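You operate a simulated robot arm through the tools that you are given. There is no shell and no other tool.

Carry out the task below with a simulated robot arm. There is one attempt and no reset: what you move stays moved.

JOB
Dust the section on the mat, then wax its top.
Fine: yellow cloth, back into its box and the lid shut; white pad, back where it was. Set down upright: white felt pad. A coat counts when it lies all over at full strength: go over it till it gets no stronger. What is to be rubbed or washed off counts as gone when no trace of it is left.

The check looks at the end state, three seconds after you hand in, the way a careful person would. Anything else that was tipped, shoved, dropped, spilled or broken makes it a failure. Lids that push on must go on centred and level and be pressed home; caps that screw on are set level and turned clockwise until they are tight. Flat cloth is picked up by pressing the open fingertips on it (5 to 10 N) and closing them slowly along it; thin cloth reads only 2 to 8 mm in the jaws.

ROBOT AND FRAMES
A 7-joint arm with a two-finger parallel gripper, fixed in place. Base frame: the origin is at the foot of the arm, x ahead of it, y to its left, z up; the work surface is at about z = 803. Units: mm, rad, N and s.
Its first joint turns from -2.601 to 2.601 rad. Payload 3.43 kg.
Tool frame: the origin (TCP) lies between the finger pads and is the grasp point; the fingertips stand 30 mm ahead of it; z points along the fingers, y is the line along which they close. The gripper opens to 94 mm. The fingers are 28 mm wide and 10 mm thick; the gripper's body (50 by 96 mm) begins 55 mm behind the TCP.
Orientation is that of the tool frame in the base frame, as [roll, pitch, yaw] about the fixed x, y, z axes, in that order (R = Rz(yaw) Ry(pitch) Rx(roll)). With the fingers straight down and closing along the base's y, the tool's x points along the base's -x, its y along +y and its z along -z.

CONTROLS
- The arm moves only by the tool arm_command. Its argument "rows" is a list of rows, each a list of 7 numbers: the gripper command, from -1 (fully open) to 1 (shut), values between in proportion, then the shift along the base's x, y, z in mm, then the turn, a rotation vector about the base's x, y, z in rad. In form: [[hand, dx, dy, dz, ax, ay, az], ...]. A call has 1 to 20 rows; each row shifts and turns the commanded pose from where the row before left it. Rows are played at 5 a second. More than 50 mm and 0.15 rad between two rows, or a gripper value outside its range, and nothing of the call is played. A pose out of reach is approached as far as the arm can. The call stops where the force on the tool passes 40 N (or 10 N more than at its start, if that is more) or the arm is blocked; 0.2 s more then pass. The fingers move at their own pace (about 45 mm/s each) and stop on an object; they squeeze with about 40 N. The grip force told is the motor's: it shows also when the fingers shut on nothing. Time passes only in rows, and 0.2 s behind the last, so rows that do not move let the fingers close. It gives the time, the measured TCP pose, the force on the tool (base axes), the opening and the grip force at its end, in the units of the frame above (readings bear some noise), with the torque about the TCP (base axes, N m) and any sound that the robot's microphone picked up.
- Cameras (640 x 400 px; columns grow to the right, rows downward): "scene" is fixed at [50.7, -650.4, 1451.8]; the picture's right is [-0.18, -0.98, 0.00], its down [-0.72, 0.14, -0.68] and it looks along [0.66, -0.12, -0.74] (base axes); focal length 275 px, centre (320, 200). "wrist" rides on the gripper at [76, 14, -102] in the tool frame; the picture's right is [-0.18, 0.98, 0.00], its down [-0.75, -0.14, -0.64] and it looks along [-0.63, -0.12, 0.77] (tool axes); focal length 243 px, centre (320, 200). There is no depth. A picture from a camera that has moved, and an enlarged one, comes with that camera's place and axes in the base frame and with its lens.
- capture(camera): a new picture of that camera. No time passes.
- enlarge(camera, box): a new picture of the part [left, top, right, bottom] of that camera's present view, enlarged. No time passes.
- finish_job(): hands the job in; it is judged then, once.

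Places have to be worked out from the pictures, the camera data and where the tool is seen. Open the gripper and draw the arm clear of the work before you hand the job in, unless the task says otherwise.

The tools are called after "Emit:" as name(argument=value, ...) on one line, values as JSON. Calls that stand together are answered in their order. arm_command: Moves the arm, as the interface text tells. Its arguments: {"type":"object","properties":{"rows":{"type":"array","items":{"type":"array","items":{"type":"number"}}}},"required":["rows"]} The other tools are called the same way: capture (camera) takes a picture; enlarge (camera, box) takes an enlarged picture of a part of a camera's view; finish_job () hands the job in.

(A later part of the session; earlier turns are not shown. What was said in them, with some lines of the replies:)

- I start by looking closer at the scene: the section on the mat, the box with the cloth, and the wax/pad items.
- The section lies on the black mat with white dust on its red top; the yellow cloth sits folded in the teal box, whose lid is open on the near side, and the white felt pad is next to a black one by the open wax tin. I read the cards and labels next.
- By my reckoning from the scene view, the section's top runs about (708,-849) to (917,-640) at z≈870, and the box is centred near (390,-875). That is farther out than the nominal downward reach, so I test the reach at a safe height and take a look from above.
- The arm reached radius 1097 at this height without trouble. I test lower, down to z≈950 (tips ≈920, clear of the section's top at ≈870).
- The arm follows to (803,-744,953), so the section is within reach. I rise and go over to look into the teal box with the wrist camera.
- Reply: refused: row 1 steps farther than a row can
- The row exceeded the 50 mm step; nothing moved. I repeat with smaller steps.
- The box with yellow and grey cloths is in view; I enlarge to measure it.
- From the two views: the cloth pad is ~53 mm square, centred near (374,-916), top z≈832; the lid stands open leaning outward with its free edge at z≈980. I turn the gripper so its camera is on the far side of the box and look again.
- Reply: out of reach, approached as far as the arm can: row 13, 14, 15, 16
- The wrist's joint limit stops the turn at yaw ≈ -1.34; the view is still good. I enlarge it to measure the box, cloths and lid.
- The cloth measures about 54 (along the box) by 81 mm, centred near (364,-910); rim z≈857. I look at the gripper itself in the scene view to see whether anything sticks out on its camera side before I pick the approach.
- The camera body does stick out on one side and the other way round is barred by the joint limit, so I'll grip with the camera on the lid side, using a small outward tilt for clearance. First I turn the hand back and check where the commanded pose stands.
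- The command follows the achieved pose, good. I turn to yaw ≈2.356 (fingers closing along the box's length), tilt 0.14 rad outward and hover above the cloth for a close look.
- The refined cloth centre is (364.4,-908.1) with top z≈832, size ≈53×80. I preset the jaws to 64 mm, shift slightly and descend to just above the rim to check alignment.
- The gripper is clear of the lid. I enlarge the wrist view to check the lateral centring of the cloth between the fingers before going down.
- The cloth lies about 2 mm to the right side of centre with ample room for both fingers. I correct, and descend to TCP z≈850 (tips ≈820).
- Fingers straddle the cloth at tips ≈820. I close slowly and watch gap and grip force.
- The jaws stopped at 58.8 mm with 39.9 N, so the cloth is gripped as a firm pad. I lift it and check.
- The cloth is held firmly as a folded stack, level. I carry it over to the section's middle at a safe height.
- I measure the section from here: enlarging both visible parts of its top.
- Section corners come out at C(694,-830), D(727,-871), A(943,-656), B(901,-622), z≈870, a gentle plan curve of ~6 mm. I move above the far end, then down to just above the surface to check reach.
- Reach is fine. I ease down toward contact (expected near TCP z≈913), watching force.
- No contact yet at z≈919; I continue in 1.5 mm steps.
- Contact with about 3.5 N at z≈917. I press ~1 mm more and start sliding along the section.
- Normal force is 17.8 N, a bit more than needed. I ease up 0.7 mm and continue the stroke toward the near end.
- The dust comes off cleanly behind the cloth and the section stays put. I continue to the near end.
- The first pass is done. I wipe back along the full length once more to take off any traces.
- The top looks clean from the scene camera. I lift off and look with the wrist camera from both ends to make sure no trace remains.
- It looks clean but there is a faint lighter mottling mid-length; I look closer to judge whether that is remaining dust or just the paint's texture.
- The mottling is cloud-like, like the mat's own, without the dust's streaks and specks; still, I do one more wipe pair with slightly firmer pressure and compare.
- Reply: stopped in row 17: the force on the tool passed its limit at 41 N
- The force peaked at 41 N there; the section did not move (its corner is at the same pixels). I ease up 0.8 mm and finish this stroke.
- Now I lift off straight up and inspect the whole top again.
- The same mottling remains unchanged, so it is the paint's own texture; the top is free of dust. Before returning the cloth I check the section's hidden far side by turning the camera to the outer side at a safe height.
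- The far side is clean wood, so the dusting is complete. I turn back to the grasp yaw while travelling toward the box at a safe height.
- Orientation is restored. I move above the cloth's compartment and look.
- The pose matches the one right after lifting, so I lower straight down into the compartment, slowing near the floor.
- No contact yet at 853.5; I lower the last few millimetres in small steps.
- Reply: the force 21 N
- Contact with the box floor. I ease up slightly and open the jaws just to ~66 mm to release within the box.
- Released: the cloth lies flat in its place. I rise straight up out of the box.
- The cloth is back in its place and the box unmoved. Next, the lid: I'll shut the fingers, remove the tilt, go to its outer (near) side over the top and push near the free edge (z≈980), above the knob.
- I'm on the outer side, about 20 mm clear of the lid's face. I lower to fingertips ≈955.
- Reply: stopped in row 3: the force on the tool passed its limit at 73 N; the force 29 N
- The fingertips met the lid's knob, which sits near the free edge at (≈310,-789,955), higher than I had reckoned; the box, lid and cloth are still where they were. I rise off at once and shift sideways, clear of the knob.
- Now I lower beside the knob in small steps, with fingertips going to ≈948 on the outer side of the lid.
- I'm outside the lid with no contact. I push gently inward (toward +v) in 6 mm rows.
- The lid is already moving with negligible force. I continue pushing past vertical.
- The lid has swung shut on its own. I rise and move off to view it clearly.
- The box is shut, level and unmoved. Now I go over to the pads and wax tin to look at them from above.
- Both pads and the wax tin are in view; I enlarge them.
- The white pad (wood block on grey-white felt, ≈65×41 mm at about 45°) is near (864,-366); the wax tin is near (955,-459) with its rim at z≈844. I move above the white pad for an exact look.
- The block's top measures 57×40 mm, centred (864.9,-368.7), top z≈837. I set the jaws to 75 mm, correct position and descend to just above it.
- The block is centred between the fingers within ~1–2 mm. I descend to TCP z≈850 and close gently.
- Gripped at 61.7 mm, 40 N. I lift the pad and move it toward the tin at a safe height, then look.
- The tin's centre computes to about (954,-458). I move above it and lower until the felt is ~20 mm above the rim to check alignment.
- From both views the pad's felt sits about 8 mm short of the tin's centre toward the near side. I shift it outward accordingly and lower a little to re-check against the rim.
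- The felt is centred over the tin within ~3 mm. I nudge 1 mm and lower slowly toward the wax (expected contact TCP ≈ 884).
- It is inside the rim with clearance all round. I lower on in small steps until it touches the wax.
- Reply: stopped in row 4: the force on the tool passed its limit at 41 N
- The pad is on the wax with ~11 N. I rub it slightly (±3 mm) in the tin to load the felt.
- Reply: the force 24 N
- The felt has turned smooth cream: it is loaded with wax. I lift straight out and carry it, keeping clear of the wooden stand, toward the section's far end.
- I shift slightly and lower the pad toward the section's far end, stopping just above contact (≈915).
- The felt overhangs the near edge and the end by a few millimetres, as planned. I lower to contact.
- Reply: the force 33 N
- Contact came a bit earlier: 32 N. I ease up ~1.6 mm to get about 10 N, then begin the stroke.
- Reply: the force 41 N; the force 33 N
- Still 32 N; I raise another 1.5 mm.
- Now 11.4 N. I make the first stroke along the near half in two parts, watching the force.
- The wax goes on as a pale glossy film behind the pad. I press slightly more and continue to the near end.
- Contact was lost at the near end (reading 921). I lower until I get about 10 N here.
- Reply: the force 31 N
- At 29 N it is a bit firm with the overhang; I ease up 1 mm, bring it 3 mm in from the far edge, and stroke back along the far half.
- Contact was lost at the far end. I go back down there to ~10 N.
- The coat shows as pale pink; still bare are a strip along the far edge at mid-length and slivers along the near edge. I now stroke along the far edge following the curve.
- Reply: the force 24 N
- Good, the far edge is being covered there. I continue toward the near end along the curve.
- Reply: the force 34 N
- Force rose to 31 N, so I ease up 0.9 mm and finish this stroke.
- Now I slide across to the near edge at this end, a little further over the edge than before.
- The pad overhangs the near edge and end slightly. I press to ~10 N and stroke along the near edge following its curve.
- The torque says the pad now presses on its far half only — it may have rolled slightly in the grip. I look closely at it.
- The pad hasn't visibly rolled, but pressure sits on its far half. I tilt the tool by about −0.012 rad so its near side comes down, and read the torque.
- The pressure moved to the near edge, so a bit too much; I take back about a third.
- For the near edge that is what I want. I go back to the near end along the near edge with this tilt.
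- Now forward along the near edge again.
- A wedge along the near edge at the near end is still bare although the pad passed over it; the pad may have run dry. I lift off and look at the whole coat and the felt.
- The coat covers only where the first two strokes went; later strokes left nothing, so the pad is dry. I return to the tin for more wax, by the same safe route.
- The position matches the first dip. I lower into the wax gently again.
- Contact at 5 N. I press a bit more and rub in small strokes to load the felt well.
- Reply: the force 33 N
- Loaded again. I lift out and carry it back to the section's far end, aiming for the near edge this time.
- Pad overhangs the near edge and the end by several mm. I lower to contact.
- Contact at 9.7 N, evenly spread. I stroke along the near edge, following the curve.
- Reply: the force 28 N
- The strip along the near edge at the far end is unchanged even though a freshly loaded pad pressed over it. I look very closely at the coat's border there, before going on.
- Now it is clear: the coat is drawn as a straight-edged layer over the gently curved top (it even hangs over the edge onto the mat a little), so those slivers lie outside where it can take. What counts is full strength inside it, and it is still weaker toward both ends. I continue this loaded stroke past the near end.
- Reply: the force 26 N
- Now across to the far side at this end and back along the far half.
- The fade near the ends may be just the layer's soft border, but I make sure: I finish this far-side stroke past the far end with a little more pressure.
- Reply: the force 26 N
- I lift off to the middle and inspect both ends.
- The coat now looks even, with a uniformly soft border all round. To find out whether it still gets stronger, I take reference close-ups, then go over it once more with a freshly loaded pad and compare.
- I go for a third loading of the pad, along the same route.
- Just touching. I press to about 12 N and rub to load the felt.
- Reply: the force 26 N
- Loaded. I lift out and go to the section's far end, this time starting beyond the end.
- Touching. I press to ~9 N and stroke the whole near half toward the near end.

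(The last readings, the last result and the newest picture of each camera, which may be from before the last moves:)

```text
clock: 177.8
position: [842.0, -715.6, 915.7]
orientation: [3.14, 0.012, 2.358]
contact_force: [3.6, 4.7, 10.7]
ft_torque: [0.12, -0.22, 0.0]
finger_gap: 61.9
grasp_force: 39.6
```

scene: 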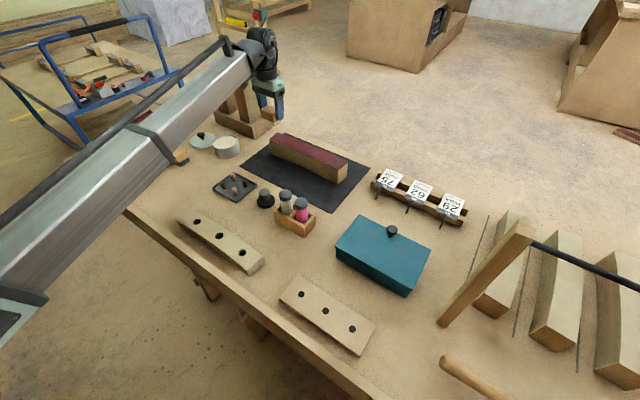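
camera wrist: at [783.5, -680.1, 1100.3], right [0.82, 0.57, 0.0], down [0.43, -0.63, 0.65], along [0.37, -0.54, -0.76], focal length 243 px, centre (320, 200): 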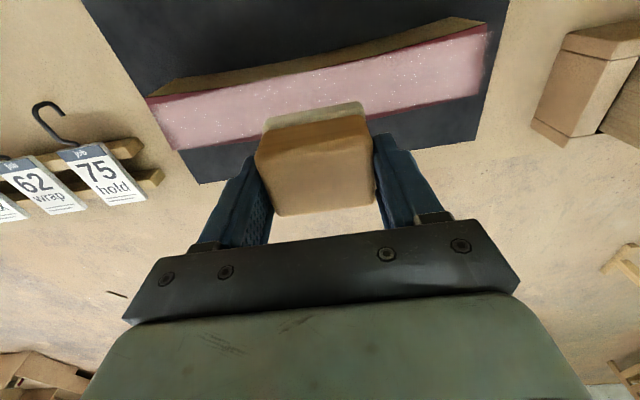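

Emit:
arm_command(rows=[[0.0, -8, -8, 0, 0, 0, 0], [0.0, -8, -8, 0, 0, 0, 0], [0.0, -8, -8, 0, 0, 0, 0], [0.0, -8, -8, 0, 0, 0, 0], [0.0, -8, -8, 0, 0, 0, 0], [0.0, -8, -8, 0, 0, 0, 0], [0.0, -8, -8, 0, 0, 0, 0], [0.0, -8, -8, 0, 0, 0, 0]])

Emit:
enlarge(camera="scene", box=[260, 125, 360, 190])

```text
clock: 179.6
position: [777.7, -778.8, 916.8]
orientation: [-3.141, 0.01, 2.356]
contact_force: [5.0, 5.6, 18.6]
ft_torque: [0.12, -0.16, -0.04]
finger_gap: 61.9
grasp_force: 40.0
```

```text
6.15 times, centred on (310, 158) of scene
camera zoom: at [50.7, -650.4, 1451.8], right [-0.18, -0.98, 0.0], down [-0.72, 0.14, -0.68], along [0.66, -0.12, -0.74], focal length 1694 px, centre (382, 462)
```

zoom: 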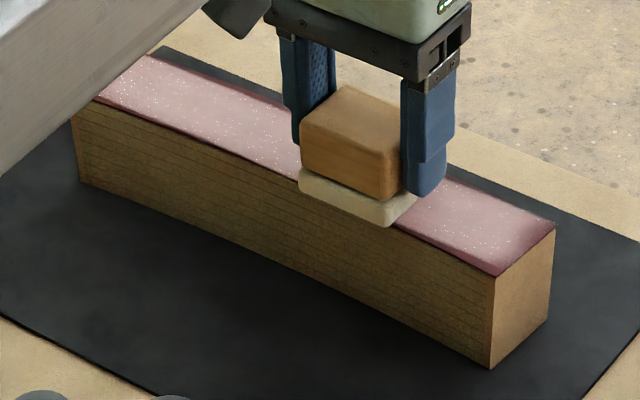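

Emit:
arm_command(rows=[[0.0, -8, -8, 0, 0, 0, 0], [0.0, -8, -8, 0, 0, 0, 0], [0.0, -8, -8, 0, 0, 0, 0], [0.0, -8, -8, -0.2, 0, 0, 0], [0.0, -8, -8, -0.2, 0, 0, 0], [0.0, -8, -8, 0, 0, 0, 0], [0.0, -8, -8, 0, 0, 0, 0], [0.0, -6, -6, 0, 0, 0, 0], [0.0, 0, 0, 0, 0, 0, 0]])

```text
clock: 181.6
position: [716.2, -841.3, 915.1]
orientation: [3.141, 0.01, 2.356]
contact_force: [1.0, 1.8, 5.1]
ft_torque: [0.01, -0.04, -0.03]
finger_gap: 61.8
grasp_force: 40.3
```

At the near end I rub across the width and back, then take the far half toward the far end.

Emit:
arm_command(rows=[[0.0, 0, 0, -0.6, 0, 0, 0], [0.0, 6, -6, 0, 0, 0, 0], [0.0, 6, -6, 0, 0, 0, 0], [0.0, 5, -5, 0.2, 0, 0, 0], [0.0, -6, 6, 0, 0, 0, 0], [0.0, -6, 6, 0, 0, 0, 0], [0.0, -5, 5, 0, 0, 0, 0], [0.0, 6, -6, 0, 0, 0, 0], [0.0, 6, -6, 0, 0, 0, 0], [0.0, 5, -5, 0, 0, 0, 0], [0.0, 0, 0, 0, 0, 0, 0]])

Emit:
enlarge(camera="scene", box=[260, 125, 360, 190])

```text
clock: 184.0
position: [732.5, -857.9, 916.0]
orientation: [3.142, 0.011, 2.358]
contact_force: [-2.3, 3.7, 12.0]
ft_torque: [0.27, 0.1, 0.04]
finger_gap: 62.0
grasp_force: 40.1
```

```text
6.15 times, centred on (310, 158) of scene
camera zoom: at [50.7, -650.4, 1451.8], right [-0.18, -0.98, 0.0], down [-0.72, 0.14, -0.68], along [0.66, -0.12, -0.74], focal length 1694 px, centre (382, 462)
```

zoom: 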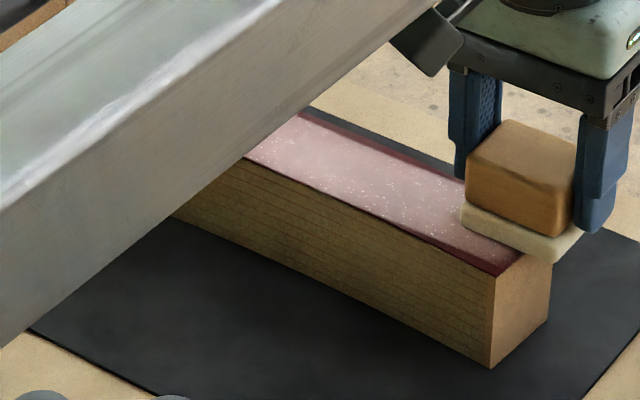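

Now the far half toward the far end, in parts.

Emit:
arm_command(rows=[[0.0, 8, 8, 0, 0, 0, 0], [0.0, 8, 8, 0, 0, 0, 0], [0.0, 8, 8, 0, 0, 0, 0], [0.0, 8, 8, -0.2, 0, 0, 0], [0.0, 8, 8, -0.2, 0, 0, 0], [0.0, 8, 8, -0.2, 0, 0, 0], [0.0, 8, 8, 0, 0, 0, 0], [0.0, 8, 8, 0, 0, 0, 0]])

```text
clock: 185.8
position: [796.9, -794.9, 916.0]
orientation: [-3.139, 0.013, 2.356]
contact_force: [-8.3, -9.0, 25.3]
ft_torque: [-0.33, 0.35, 0.09]
finger_gap: 61.6
grasp_force: 39.8
```

Emit:
arm_command(rows=[[0.0, 8, 8, 0.3, 0, 0, 0], [0.0, 8, 8, 0, 0, 0, 0], [0.0, 8, 8, 0, 0, 0, 0], [0.0, 8, 8, 0, 0, 0, 0], [0.0, 8, 8, 0, 0, 0, 0], [0.0, 8, 8, 0, 0, 0, 0], [0.0, 8, 8, 0, 0, 0, 0], [0.0, 8, 8, 0, 0, 0, 0]])

```text
clock: 187.6
position: [859.3, -728.8, 915.0]
orientation: [3.141, 0.011, 2.359]
contact_force: [-2.5, -1.4, 3.9]
ft_torque: [-0.05, -0.05, -0.02]
finger_gap: 61.7
grasp_force: 40.3
```

Emit:
arm_command(rows=[[0.0, 8, 8, -0.4, 0, 0, 0], [0.0, 8, 8, -0.3, 0, 0, 0], [0.0, 8, 8, -0.2, 0, 0, 0], [0.0, 8, 8, -0.2, 0, 0, 0], [0.0, 8, 8, 0, 0, 0, 0], [0.0, 8, 8, 0, 0, 0, 0], [0.0, 8, 8, 0, 0, 0, 0], [0.0, 8, 8, 0, 0, 0, 0], [0.0, 6, 6, 0, 0, 0, 0], [0.0, 0, 0, 0, 0, 0, 0]])

```text
clock: 189.8
position: [929.4, -661.5, 915.1]
orientation: [3.14, 0.013, 2.354]
contact_force: [-5.5, -6.4, 20.7]
ft_torque: [-0.2, 0.39, 0.11]
finger_gap: 61.5
grasp_force: 40.1
```

I rub across the width at the far end too, then lift off to the same viewing spot as before for a fair comparison.

Emit:
arm_command(rows=[[0.0, -6, 6, 0.2, 0, 0, 0], [0.0, -6, 6, 0, 0, 0, 0], [0.0, -5, 5, 0, 0, 0, 0], [0.0, 6, -6, 0, 0, 0, 0], [0.0, 6, -6, 0, 0, 0, 0], [0.0, 5, -5, 0, 0, 0, 0], [0.0, -6, 6, 0, 0, 0, 0], [0.0, -6, 6, 0, 0, 0, 0], [0.0, 0, 0, 5, 0, 0, 0], [0.0, 0, 0, 25, 0, 0, 0], [0.0, -10, -10, 35, 0, 0, 0], [0.0, -25, -25, 15, 0, 0, 0], [0.0, -30, -30, 0, 0, 0, 0], [0.0, -24, -34, 0, 0, 0, 0], [0.0, 0, 0, 0, 0, 0, 0], [0.0, 0, 0, 0, 0, 0, 0]])

Emit:
enlarge(camera="scene", box=[272, 132, 304, 152])

Emit:
enlarge(camera="scene", box=[296, 140, 328, 160])

Emit:
enlarge(camera="scene", box=[320, 150, 352, 170])

Emit:
enlarge(camera="wrist", box=[360, 30, 520, 130])

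Emit:
enlarge(camera="wrist", box=[140, 60, 300, 160])

```text
clock: 193.2
position: [830.7, -747.5, 992.9]
orientation: [-3.141, 0.011, 2.354]
contact_force: [0.5, 0.6, -0.6]
ft_torque: [0.01, -0.02, -0.02]
finger_gap: 61.7
grasp_force: 39.8
```

```text
16.00 times, centred on (288, 142) of scene
camera zoom: at [50.7, -650.4, 1451.8], right [-0.18, -0.98, 0.0], down [-0.72, 0.14, -0.68], along [0.66, -0.12, -0.74], focal length 4404 px, centre (832, 1128)
```

zoom: 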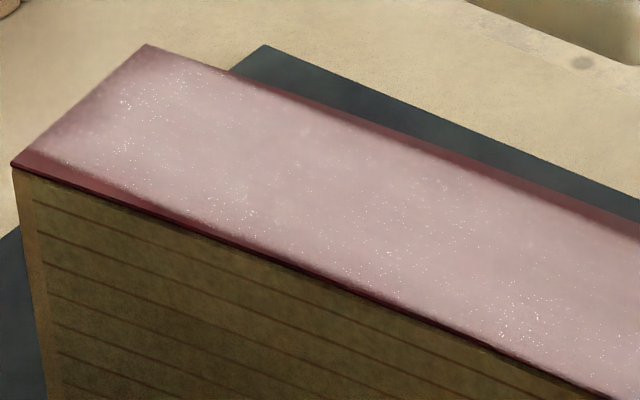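

```text
16.00 times, centred on (312, 150) of scene
camera zoom: at [50.7, -650.4, 1451.8], right [-0.18, -0.98, 0.0], down [-0.72, 0.14, -0.68], along [0.66, -0.12, -0.74], focal length 4404 px, centre (448, 1000)
```

zoom: 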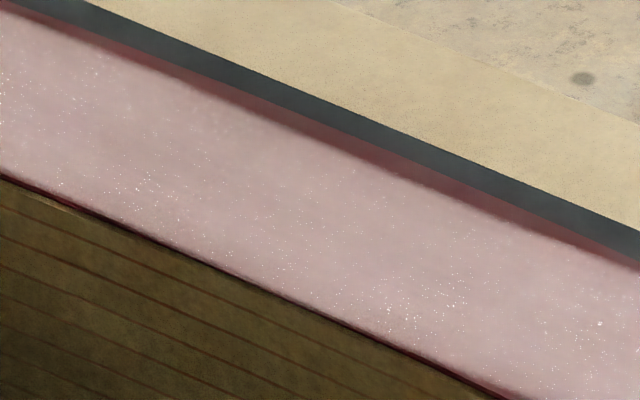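

```text
16.00 times, centred on (336, 160) of scene
camera zoom: at [50.7, -650.4, 1451.8], right [-0.18, -0.98, 0.0], down [-0.72, 0.14, -0.68], along [0.66, -0.12, -0.74], focal length 4404 px, centre (64, 840)
```

zoom: 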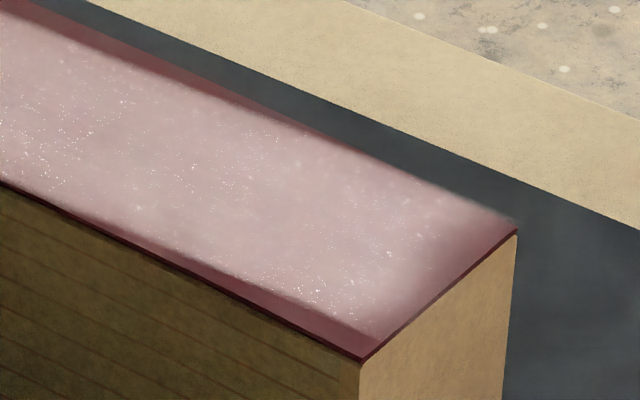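

```text
4.00 times, centred on (440, 80) of wrist
camera zoom: at [786.3, -682.7, 1095.1], right [0.82, 0.57, 0.0], down [0.43, -0.63, 0.65], along [0.37, -0.54, -0.76], focal length 970 px, centre (-160, 680)
```

zoom: 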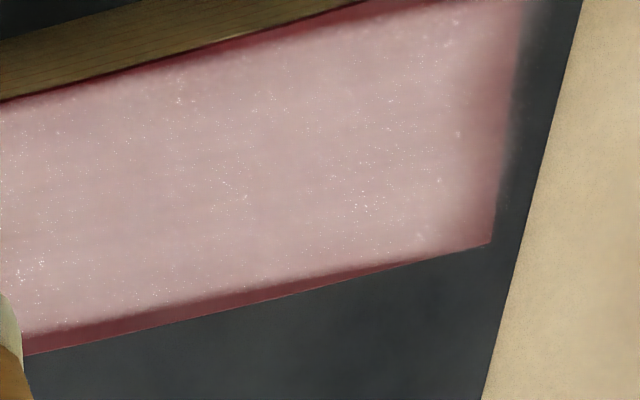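

```text
4.00 times, centred on (220, 110) of wrist
camera zoom: at [786.3, -682.7, 1095.1], right [0.82, 0.57, 0.0], down [0.43, -0.63, 0.65], along [0.37, -0.54, -0.76], focal length 970 px, centre (720, 560)
```

zoom: 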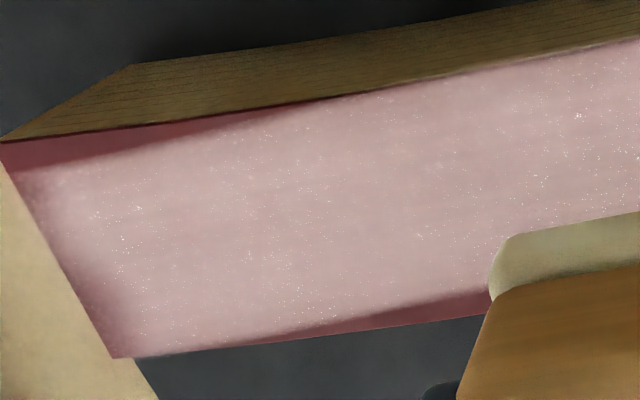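

The close-ups are the same as before the extra loaded round: the coat no longer gets stronger, and its soft border is inherent. Waxing is done; I carry the pad back toward its place beside the black pad.

Emit:
arm_command(rows=[[0.0, 4, 41, 8, 0, 0, 0], [0.0, 4, 42, 0, 0, 0, 0], [0.0, 4, 42, 0, 0, 0, 0], [0.0, 4, 42, 0, 0, 0, 0], [0.0, 4, 42, 0, 0, 0, 0], [0.0, 4, 42, 0, 0, 0, 0], [0.0, 4, 42, 0, 0, 0, 0], [0.0, 4, 42, 0, 0, 0, 0], [0.0, 4, 41.8, 0, 0, 0, 0], [0.0, 0, 0, -40, 0, 0, 0], [0.0, 0, 0, -40, 0, 0, 0], [0.0, 0, 0, 0, 0, 0, 0], [0.0, 0, 0, 0, 0, 0, 0]])

Emit:
enlarge(camera="scene", box=[160, 120, 260, 185])

Emit:
capture(camera="wrist")

```text
clock: 196.0
position: [865.7, -368.2, 921.5]
orientation: [3.141, 0.011, 2.355]
contact_force: [-0.5, 0.0, -0.9]
ft_torque: [-0.02, 0.0, 0.01]
finger_gap: 61.6
grasp_force: 39.9
```

```text
6.15 times, centred on (210, 152) of scene
camera zoom: at [50.7, -650.4, 1451.8], right [-0.18, -0.98, 0.0], down [-0.72, 0.14, -0.68], along [0.66, -0.12, -0.74], focal length 1694 px, centre (997, 492)
```

zoom: 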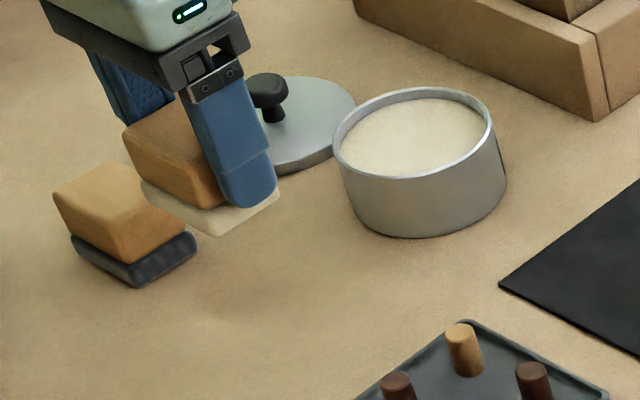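

```text
taken
camera wrist: at [820.5, -304.3, 1023.2], right [0.82, 0.57, 0.0], down [0.43, -0.63, 0.65], along [0.37, -0.54, -0.76], focal length 243 px, centre (320, 200)
```

wrist: 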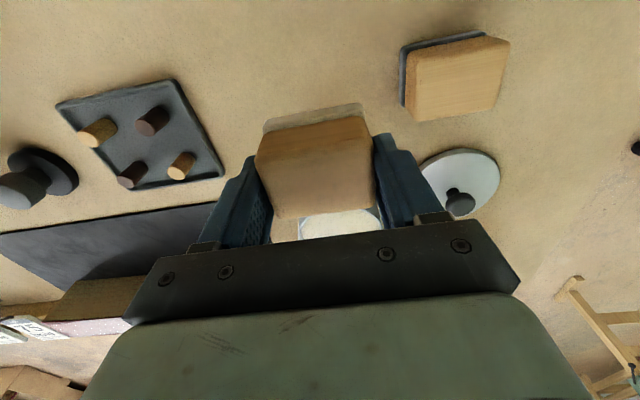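

By the scene view the pad hovers within ~1.5 mm of its old place. I lower to about 10 mm above the table and check once more.

Emit:
arm_command(rows=[[0.0, 0, 0, -25, 0, 0, 0], [0.0, 0, 0, -25, 0, 0, 0], [0.0, 0, 0, -15, 0, 0, 0], [0.0, 0, 0, 0, 0, 0, 0], [0.0, 0, 0, 0, 0, 0, 0]])

Emit:
enlarge(camera="scene", box=[160, 120, 260, 185])

```text
clock: 197.2
position: [864.1, -368.5, 855.7]
orientation: [3.14, 0.011, 2.356]
contact_force: [-0.4, 0.3, 0.0]
ft_torque: [0.01, -0.02, 0.02]
finger_gap: 61.7
grasp_force: 40.1
```

```text
6.15 times, centred on (210, 152) of scene
camera zoom: at [50.7, -650.4, 1451.8], right [-0.18, -0.98, 0.0], down [-0.72, 0.14, -0.68], along [0.66, -0.12, -0.74], focal length 1694 px, centre (997, 492)
```

zoom: 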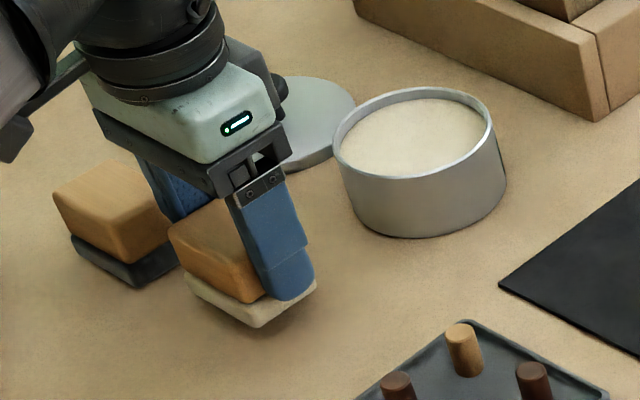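

Lateral position agrees; I lower the last stretch in small steps until it touches.

Emit:
arm_command(rows=[[0.0, 0, 0, -4, 0, 0, 0], [0.0, 0, 0, -2, 0, 0, 0], [0.0, 0, 0, -1, 0, 0, 0], [0.0, 0, 0, 0, 0, 0, 0], [0.0, 0, 0, 0, 0, 0, 0]])

Emit:
enlarge(camera="scene", box=[160, 120, 260, 185])

```text
clock: 198.4
position: [866.1, -370.2, 848.8]
orientation: [3.141, 0.01, 2.356]
contact_force: [-0.4, 0.9, -0.6]
ft_torque: [-0.02, -0.02, 0.0]
finger_gap: 61.6
grasp_force: 40.0
```

```text
6.15 times, centred on (210, 152) of scene
camera zoom: at [50.7, -650.4, 1451.8], right [-0.18, -0.98, 0.0], down [-0.72, 0.14, -0.68], along [0.66, -0.12, -0.74], focal length 1694 px, centre (997, 492)
```

zoom: 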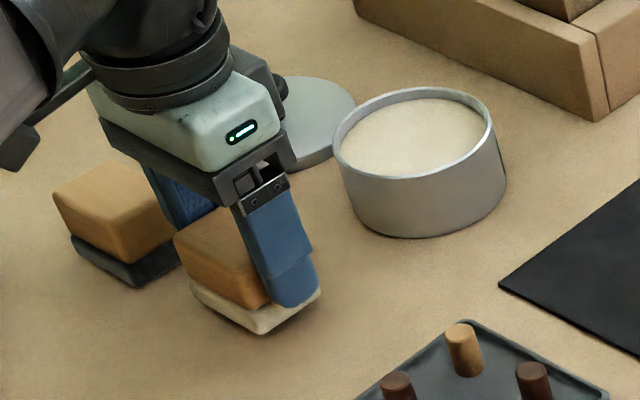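

Emit:
arm_command(rows=[[0.0, 0, 0, -1, 0, 0, 0], [0.0, 0, 0, -1, 0, 0, 0], [0.0, 0, 0, -0.7, 0, 0, 0], [0.0, 0, 0, 0, 0, 0, 0], [0.0, 0, 0, 0, 0, 0, 0]])

```text
clock: 199.6
position: [866.9, -369.8, 846.4]
orientation: [3.14, 0.011, 2.355]
contact_force: [-0.5, 0.3, -0.9]
ft_torque: [0.01, 0.02, -0.02]
finger_gap: 61.6
grasp_force: 40.2
```

Emit:
arm_command(rows=[[0.0, 0, 0, -0.8, 0, 0, 0], [0.0, 0, 0, -0.7, 0, 0, 0], [0.0, 0, 0, 0, 0, 0, 0], [0.0, 0, 0, 0, 0, 0, 0]])

Emit:
enlarge(camera="scene", box=[160, 120, 260, 185])

```text
clock: 200.6
position: [867.4, -370.5, 844.6]
orientation: [-3.14, 0.011, 2.357]
contact_force: [0.4, -0.4, -1.4]
ft_torque: [-0.02, 0.01, 0.0]
finger_gap: 61.5
grasp_force: 40.0
```

```text
6.15 times, centred on (210, 152) of scene
camera zoom: at [50.7, -650.4, 1451.8], right [-0.18, -0.98, 0.0], down [-0.72, 0.14, -0.68], along [0.66, -0.12, -0.74], focal length 1694 px, centre (997, 492)
```

zoom: 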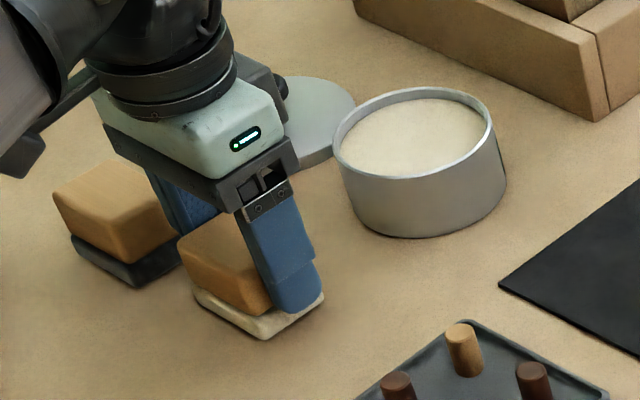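

The corners now match the original pixels almost exactly. I lower the last bit to touch.

Emit:
arm_command(rows=[[0.0, 0, 0, -0.7, 0, 0, 0], [0.0, 0, 0, -0.6, 0, 0, 0], [0.0, 0, 0, 0, 0, 0, 0], [0.0, 0, 0, 0, 0, 0, 0]])

```text
clock: 201.6
position: [866.2, -371.1, 844.8]
orientation: [3.141, 0.011, 2.357]
contact_force: [0.0, -0.2, -1.4]
ft_torque: [-0.01, 0.01, 0.02]
finger_gap: 61.6
grasp_force: 39.7
```

Emit:
arm_command(rows=[[0.0, 0, 0, -0.7, 0, 0, 0], [0.0, 0, 0, -0.6, 0, 0, 0], [0.0, 0, 0, 0, 0, 0, 0], [0.0, 0, 0, 0, 0, 0, 0]])

```text
clock: 202.6
position: [865.0, -370.8, 844.0]
orientation: [3.139, 0.013, 2.356]
contact_force: [2.2, 0.7, 23.2]
ft_torque: [0.09, -0.25, -0.02]
finger_gap: 62.0
grasp_force: 40.0
```

It stands on the table. I ease off 1 mm and open the jaws slowly.

Emit:
arm_command(rows=[[0.0, 0, 0, 0.8, 0, 0, 0], [0.0, 0, 0, 0, 0, 0, 0], [-0.35, 0, 0, 0, 0, 0, 0], [-0.5, 0, 0, 0, 0, 0, 0], [-0.6, 0, 0, 0, 0, 0, 0], [-0.6, 0, 0, 0, 0, 0, 0]])

Emit:
enlarge(camera="wrist", box=[200, 40, 440, 240])

```text
clock: 204.0
position: [865.4, -371.8, 844.0]
orientation: [-3.141, 0.01, 2.356]
contact_force: [-0.3, 0.2, 0.8]
ft_torque: [0.0, 0.02, -0.01]
finger_gap: 75.2
grasp_force: 0.1
```

```text
2.00 times, centred on (320, 140) of wrist
camera zoom: at [821.9, -306.9, 945.8], right [0.82, 0.57, 0.0], down [0.43, -0.63, 0.65], along [0.37, -0.54, -0.76], focal length 485 px, centre (320, 320)
```

zoom: 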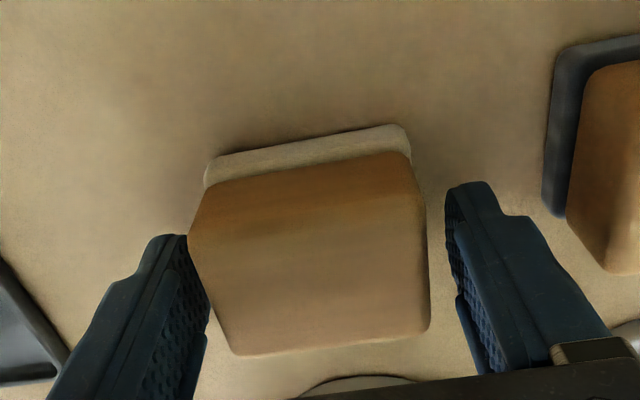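

Released and standing. I rise straight up and clear of the work.

Emit:
arm_command(rows=[[-0.6, 0, 0, 5, 0, 0, 0], [-0.6, 0, 0, 15, 0, 0, 0], [-0.6, 0, 0, 30, 0, 0, 0], [-0.6, 0, 0, 40, 0, 0, 0], [-1, 0, 0, 40, 0, 0, 0], [-1, -20, 30, 20, 0, 0, 0], [-1, -30, 35, 0, 0, 0, 0], [-1, -30, 35, 0, 0, 0, 0], [-1, 0, 0, 0, 0, 0, 0], [-1, 0, 0, 0, 0, 0, 0]])

Emit:
enlarge(camera="scene", box=[160, 120, 260, 185])

Emit:
capture(camera="scene")

Emit:
capture(camera="wrist")

```text
clock: 206.2
position: [788.7, -269.7, 993.0]
orientation: [-3.141, 0.009, 2.356]
contact_force: [-0.5, -0.2, 0.5]
ft_torque: [0.0, 0.02, 0.0]
finger_gap: 93.9
grasp_force: 0.0
```

```text
6.15 times, centred on (210, 152) of scene
camera zoom: at [50.7, -650.4, 1451.8], right [-0.18, -0.98, 0.0], down [-0.72, 0.14, -0.68], along [0.66, -0.12, -0.74], focal length 1694 px, centre (997, 492)
```

zoom: 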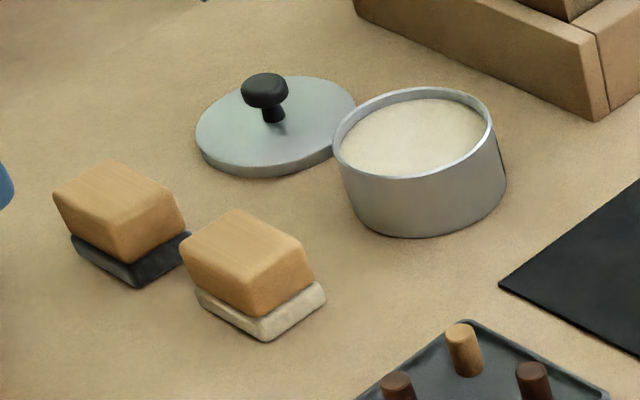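

```text
taken
```

scene: 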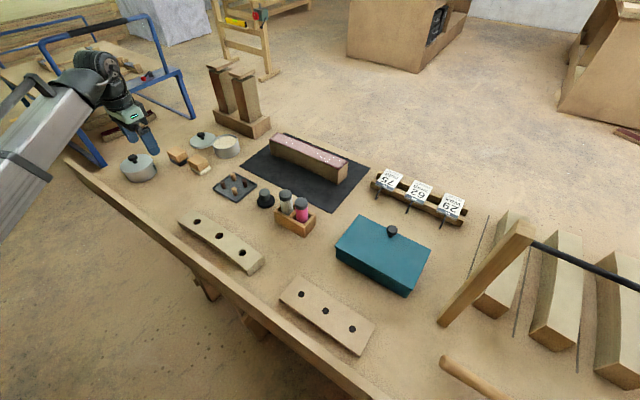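

```text
taken
camera wrist: at [743.9, -205.8, 1096.0], right [0.82, 0.57, 0.0], down [0.43, -0.63, 0.65], along [0.37, -0.54, -0.76], focal length 243 px, centre (320, 200)
```

wrist: 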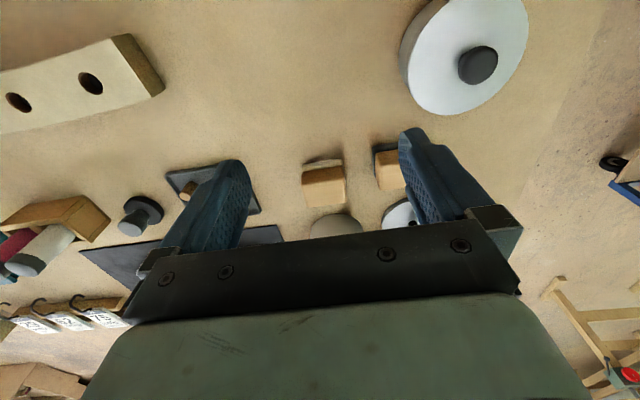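

The white pad stands upright at its old spot (corners within ~2 mm), tin, lid and black pad untouched. With the hand empty I take one unobstructed look at the whole top and the mat.

Emit:
arm_command(rows=[[-1, 0, -40, 15, 0, 0, 0], [-1, 0, -45, 10, 0, 0, 0], [-1, 0, -45, 10, 0, 0, 0], [-1, 0, -45, 0, 0, 0, 0], [-1, 0, -45, 0, 0, 0, 0], [-1, 0, -45, 0, 0, 0, 0], [-1, -10, -45, 0, 0, 0, 0], [-1, -10, -45, 0, 0, 0, 0], [-1, 0, -40, 0, 0, 0, 0], [-1, 0, -10, 0, 0, 0, 0], [-1, 0, 0, 0, 0, 0, 0], [-1, 0, 0, 0, 0, 0, 0]])

Emit:
capture(camera="wrist")

Emit:
enlarge(camera="wrist", box=[160, 20, 480, 200])

```text
clock: 208.8
position: [763.2, -676.1, 1031.1]
orientation: [3.141, 0.01, 2.356]
contact_force: [0.8, 0.6, -0.1]
ft_torque: [-0.06, 0.01, -0.01]
finger_gap: 94.1
grasp_force: 0.1
```

```text
taken
camera wrist: at [719.9, -611.7, 1132.9], right [0.82, 0.57, 0.0], down [0.43, -0.63, 0.65], along [0.37, -0.54, -0.76], focal length 243 px, centre (320, 200)
```

wrist: 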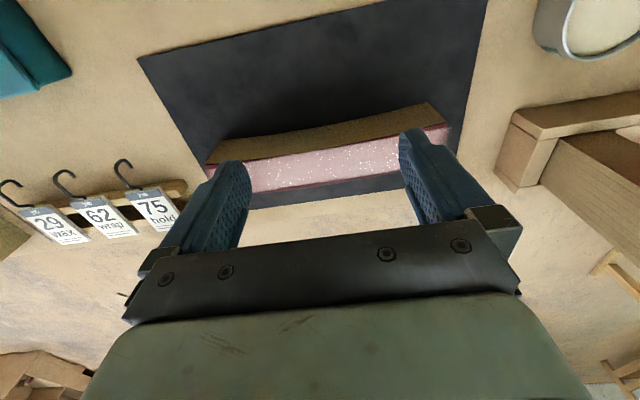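

```text
2.00 times, centred on (320, 110) of wrist
camera zoom: at [719.9, -611.7, 1132.9], right [0.82, 0.57, 0.0], down [0.43, -0.63, 0.65], along [0.37, -0.54, -0.76], focal length 485 px, centre (320, 380)
```

zoom: 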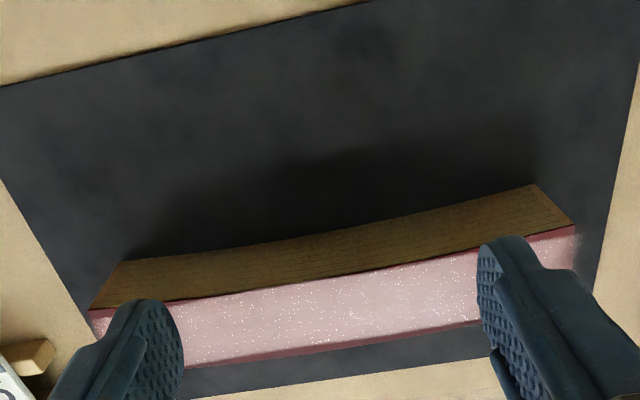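

The coat is even over the whole layer, mat and section undisturbed. I raise the open hand and draw the arm back clear of the work, then take final checks of everything.

Emit:
arm_command(rows=[[-1, -20, 20, 30, 0, 0, 0], [-1, -25, 25, 30, 0, 0, 0], [-1, -25, 25, 30, 0, 0, 0], [-1, -25, 25, 30, 0, 0, 0], [-1, -30, 30, 10, 0, 0, 0], [-1, 0, 0, 0, 0, 0, 0], [-1, 0, 0, 0, 0, 0, 0]])

Emit:
capture(camera="scene")

Emit:
enlarge(camera="scene", box=[320, 200, 440, 300])

Emit:
enlarge(camera="scene", box=[200, 120, 380, 240])

```text
clock: 210.4
position: [645.4, -548.2, 1161.0]
orientation: [-3.142, 0.009, 2.354]
contact_force: [-0.6, -0.2, 0.2]
ft_torque: [0.0, -0.03, 0.0]
finger_gap: 94.1
grasp_force: 0.1
```

```text
taken
```

scene: 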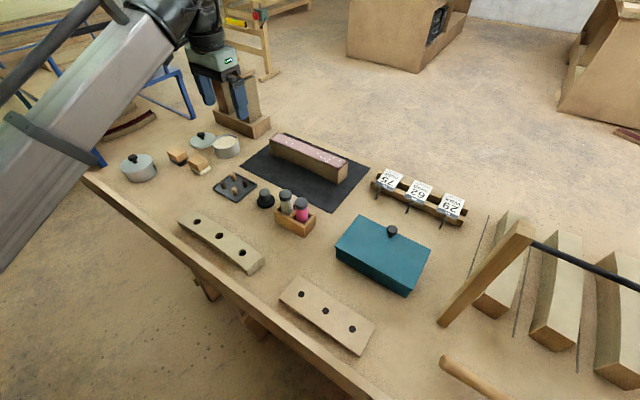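

```text
4.00 times, centred on (380, 250) of scene
camera zoom: at [50.7, -650.4, 1451.8], right [-0.18, -0.98, 0.0], down [-0.72, 0.14, -0.68], along [0.66, -0.12, -0.74], focal length 1101 px, centre (80, 0)
```

zoom: 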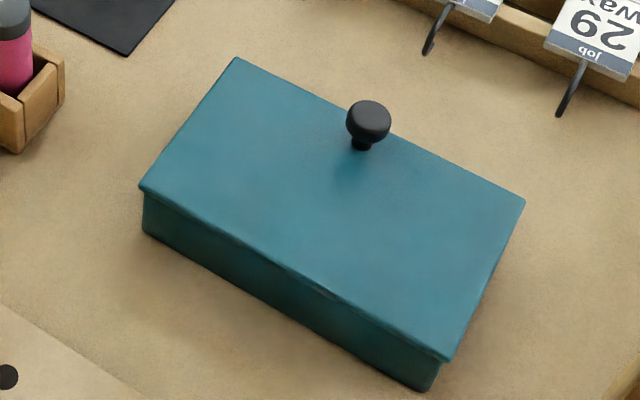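

```text
3.33 times, centred on (290, 180) of scene
camera zoom: at [50.7, -650.4, 1451.8], right [-0.18, -0.98, 0.0], down [-0.72, 0.14, -0.68], along [0.66, -0.12, -0.74], focal length 918 px, centre (420, 267)
```

zoom: 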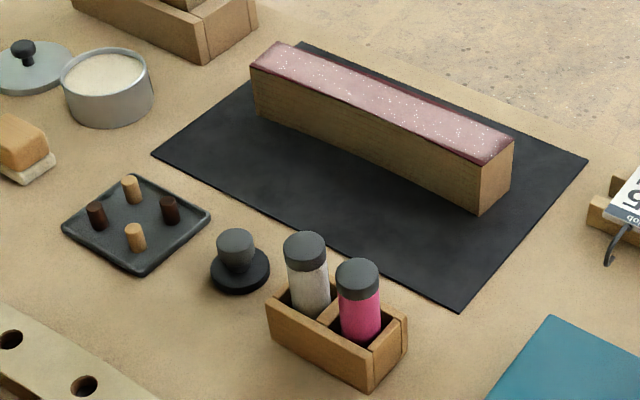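

Everything is in place: the section is dusted and evenly waxed, the yellow cloth is in its box with the lid shut, and the white pad stands upright where it was. The hand is open and clear, so I hand in.

Emit:
finish_job()

```text
The job is handed in.
```

The section on the mat is dusted and its top waxed, and I have handed the job in. One doubt remains about the wax along the edges.

- **Dusting:** the yellow cloth took all the dust off the top. I checked the top and the long sides with the cameras and saw no trace left.
- **Waxing:** I loaded the white pad from the open tin three times. The last full round left the coat looking the same in close-up, so I judged it at full strength.
- **Edge slivers:** thin strips still look red: short wedges along the near edge at both ends, and a thin crescent along the middle of the far edge. Strokes over them with a freshly dipped pad made no difference. The coat seems to form as a straight-edged layer that does not follow the section's slight curve. The coat also fades softly within about 10 mm of each end.
- **Yellow cloth:** back in its place in the teal box, with the lid shut. The box did not move.
- **White felt pad:** standing upright within about 2 mm of where it was, next to the black pad.

While closing the box, the fingers came down on the lid's knob with a peak of about 73 N. Neither the box nor the lid shifted. In the final pictures nothing else on the bench looks moved or tipped. The gripper is open and the arm is clear of the work.
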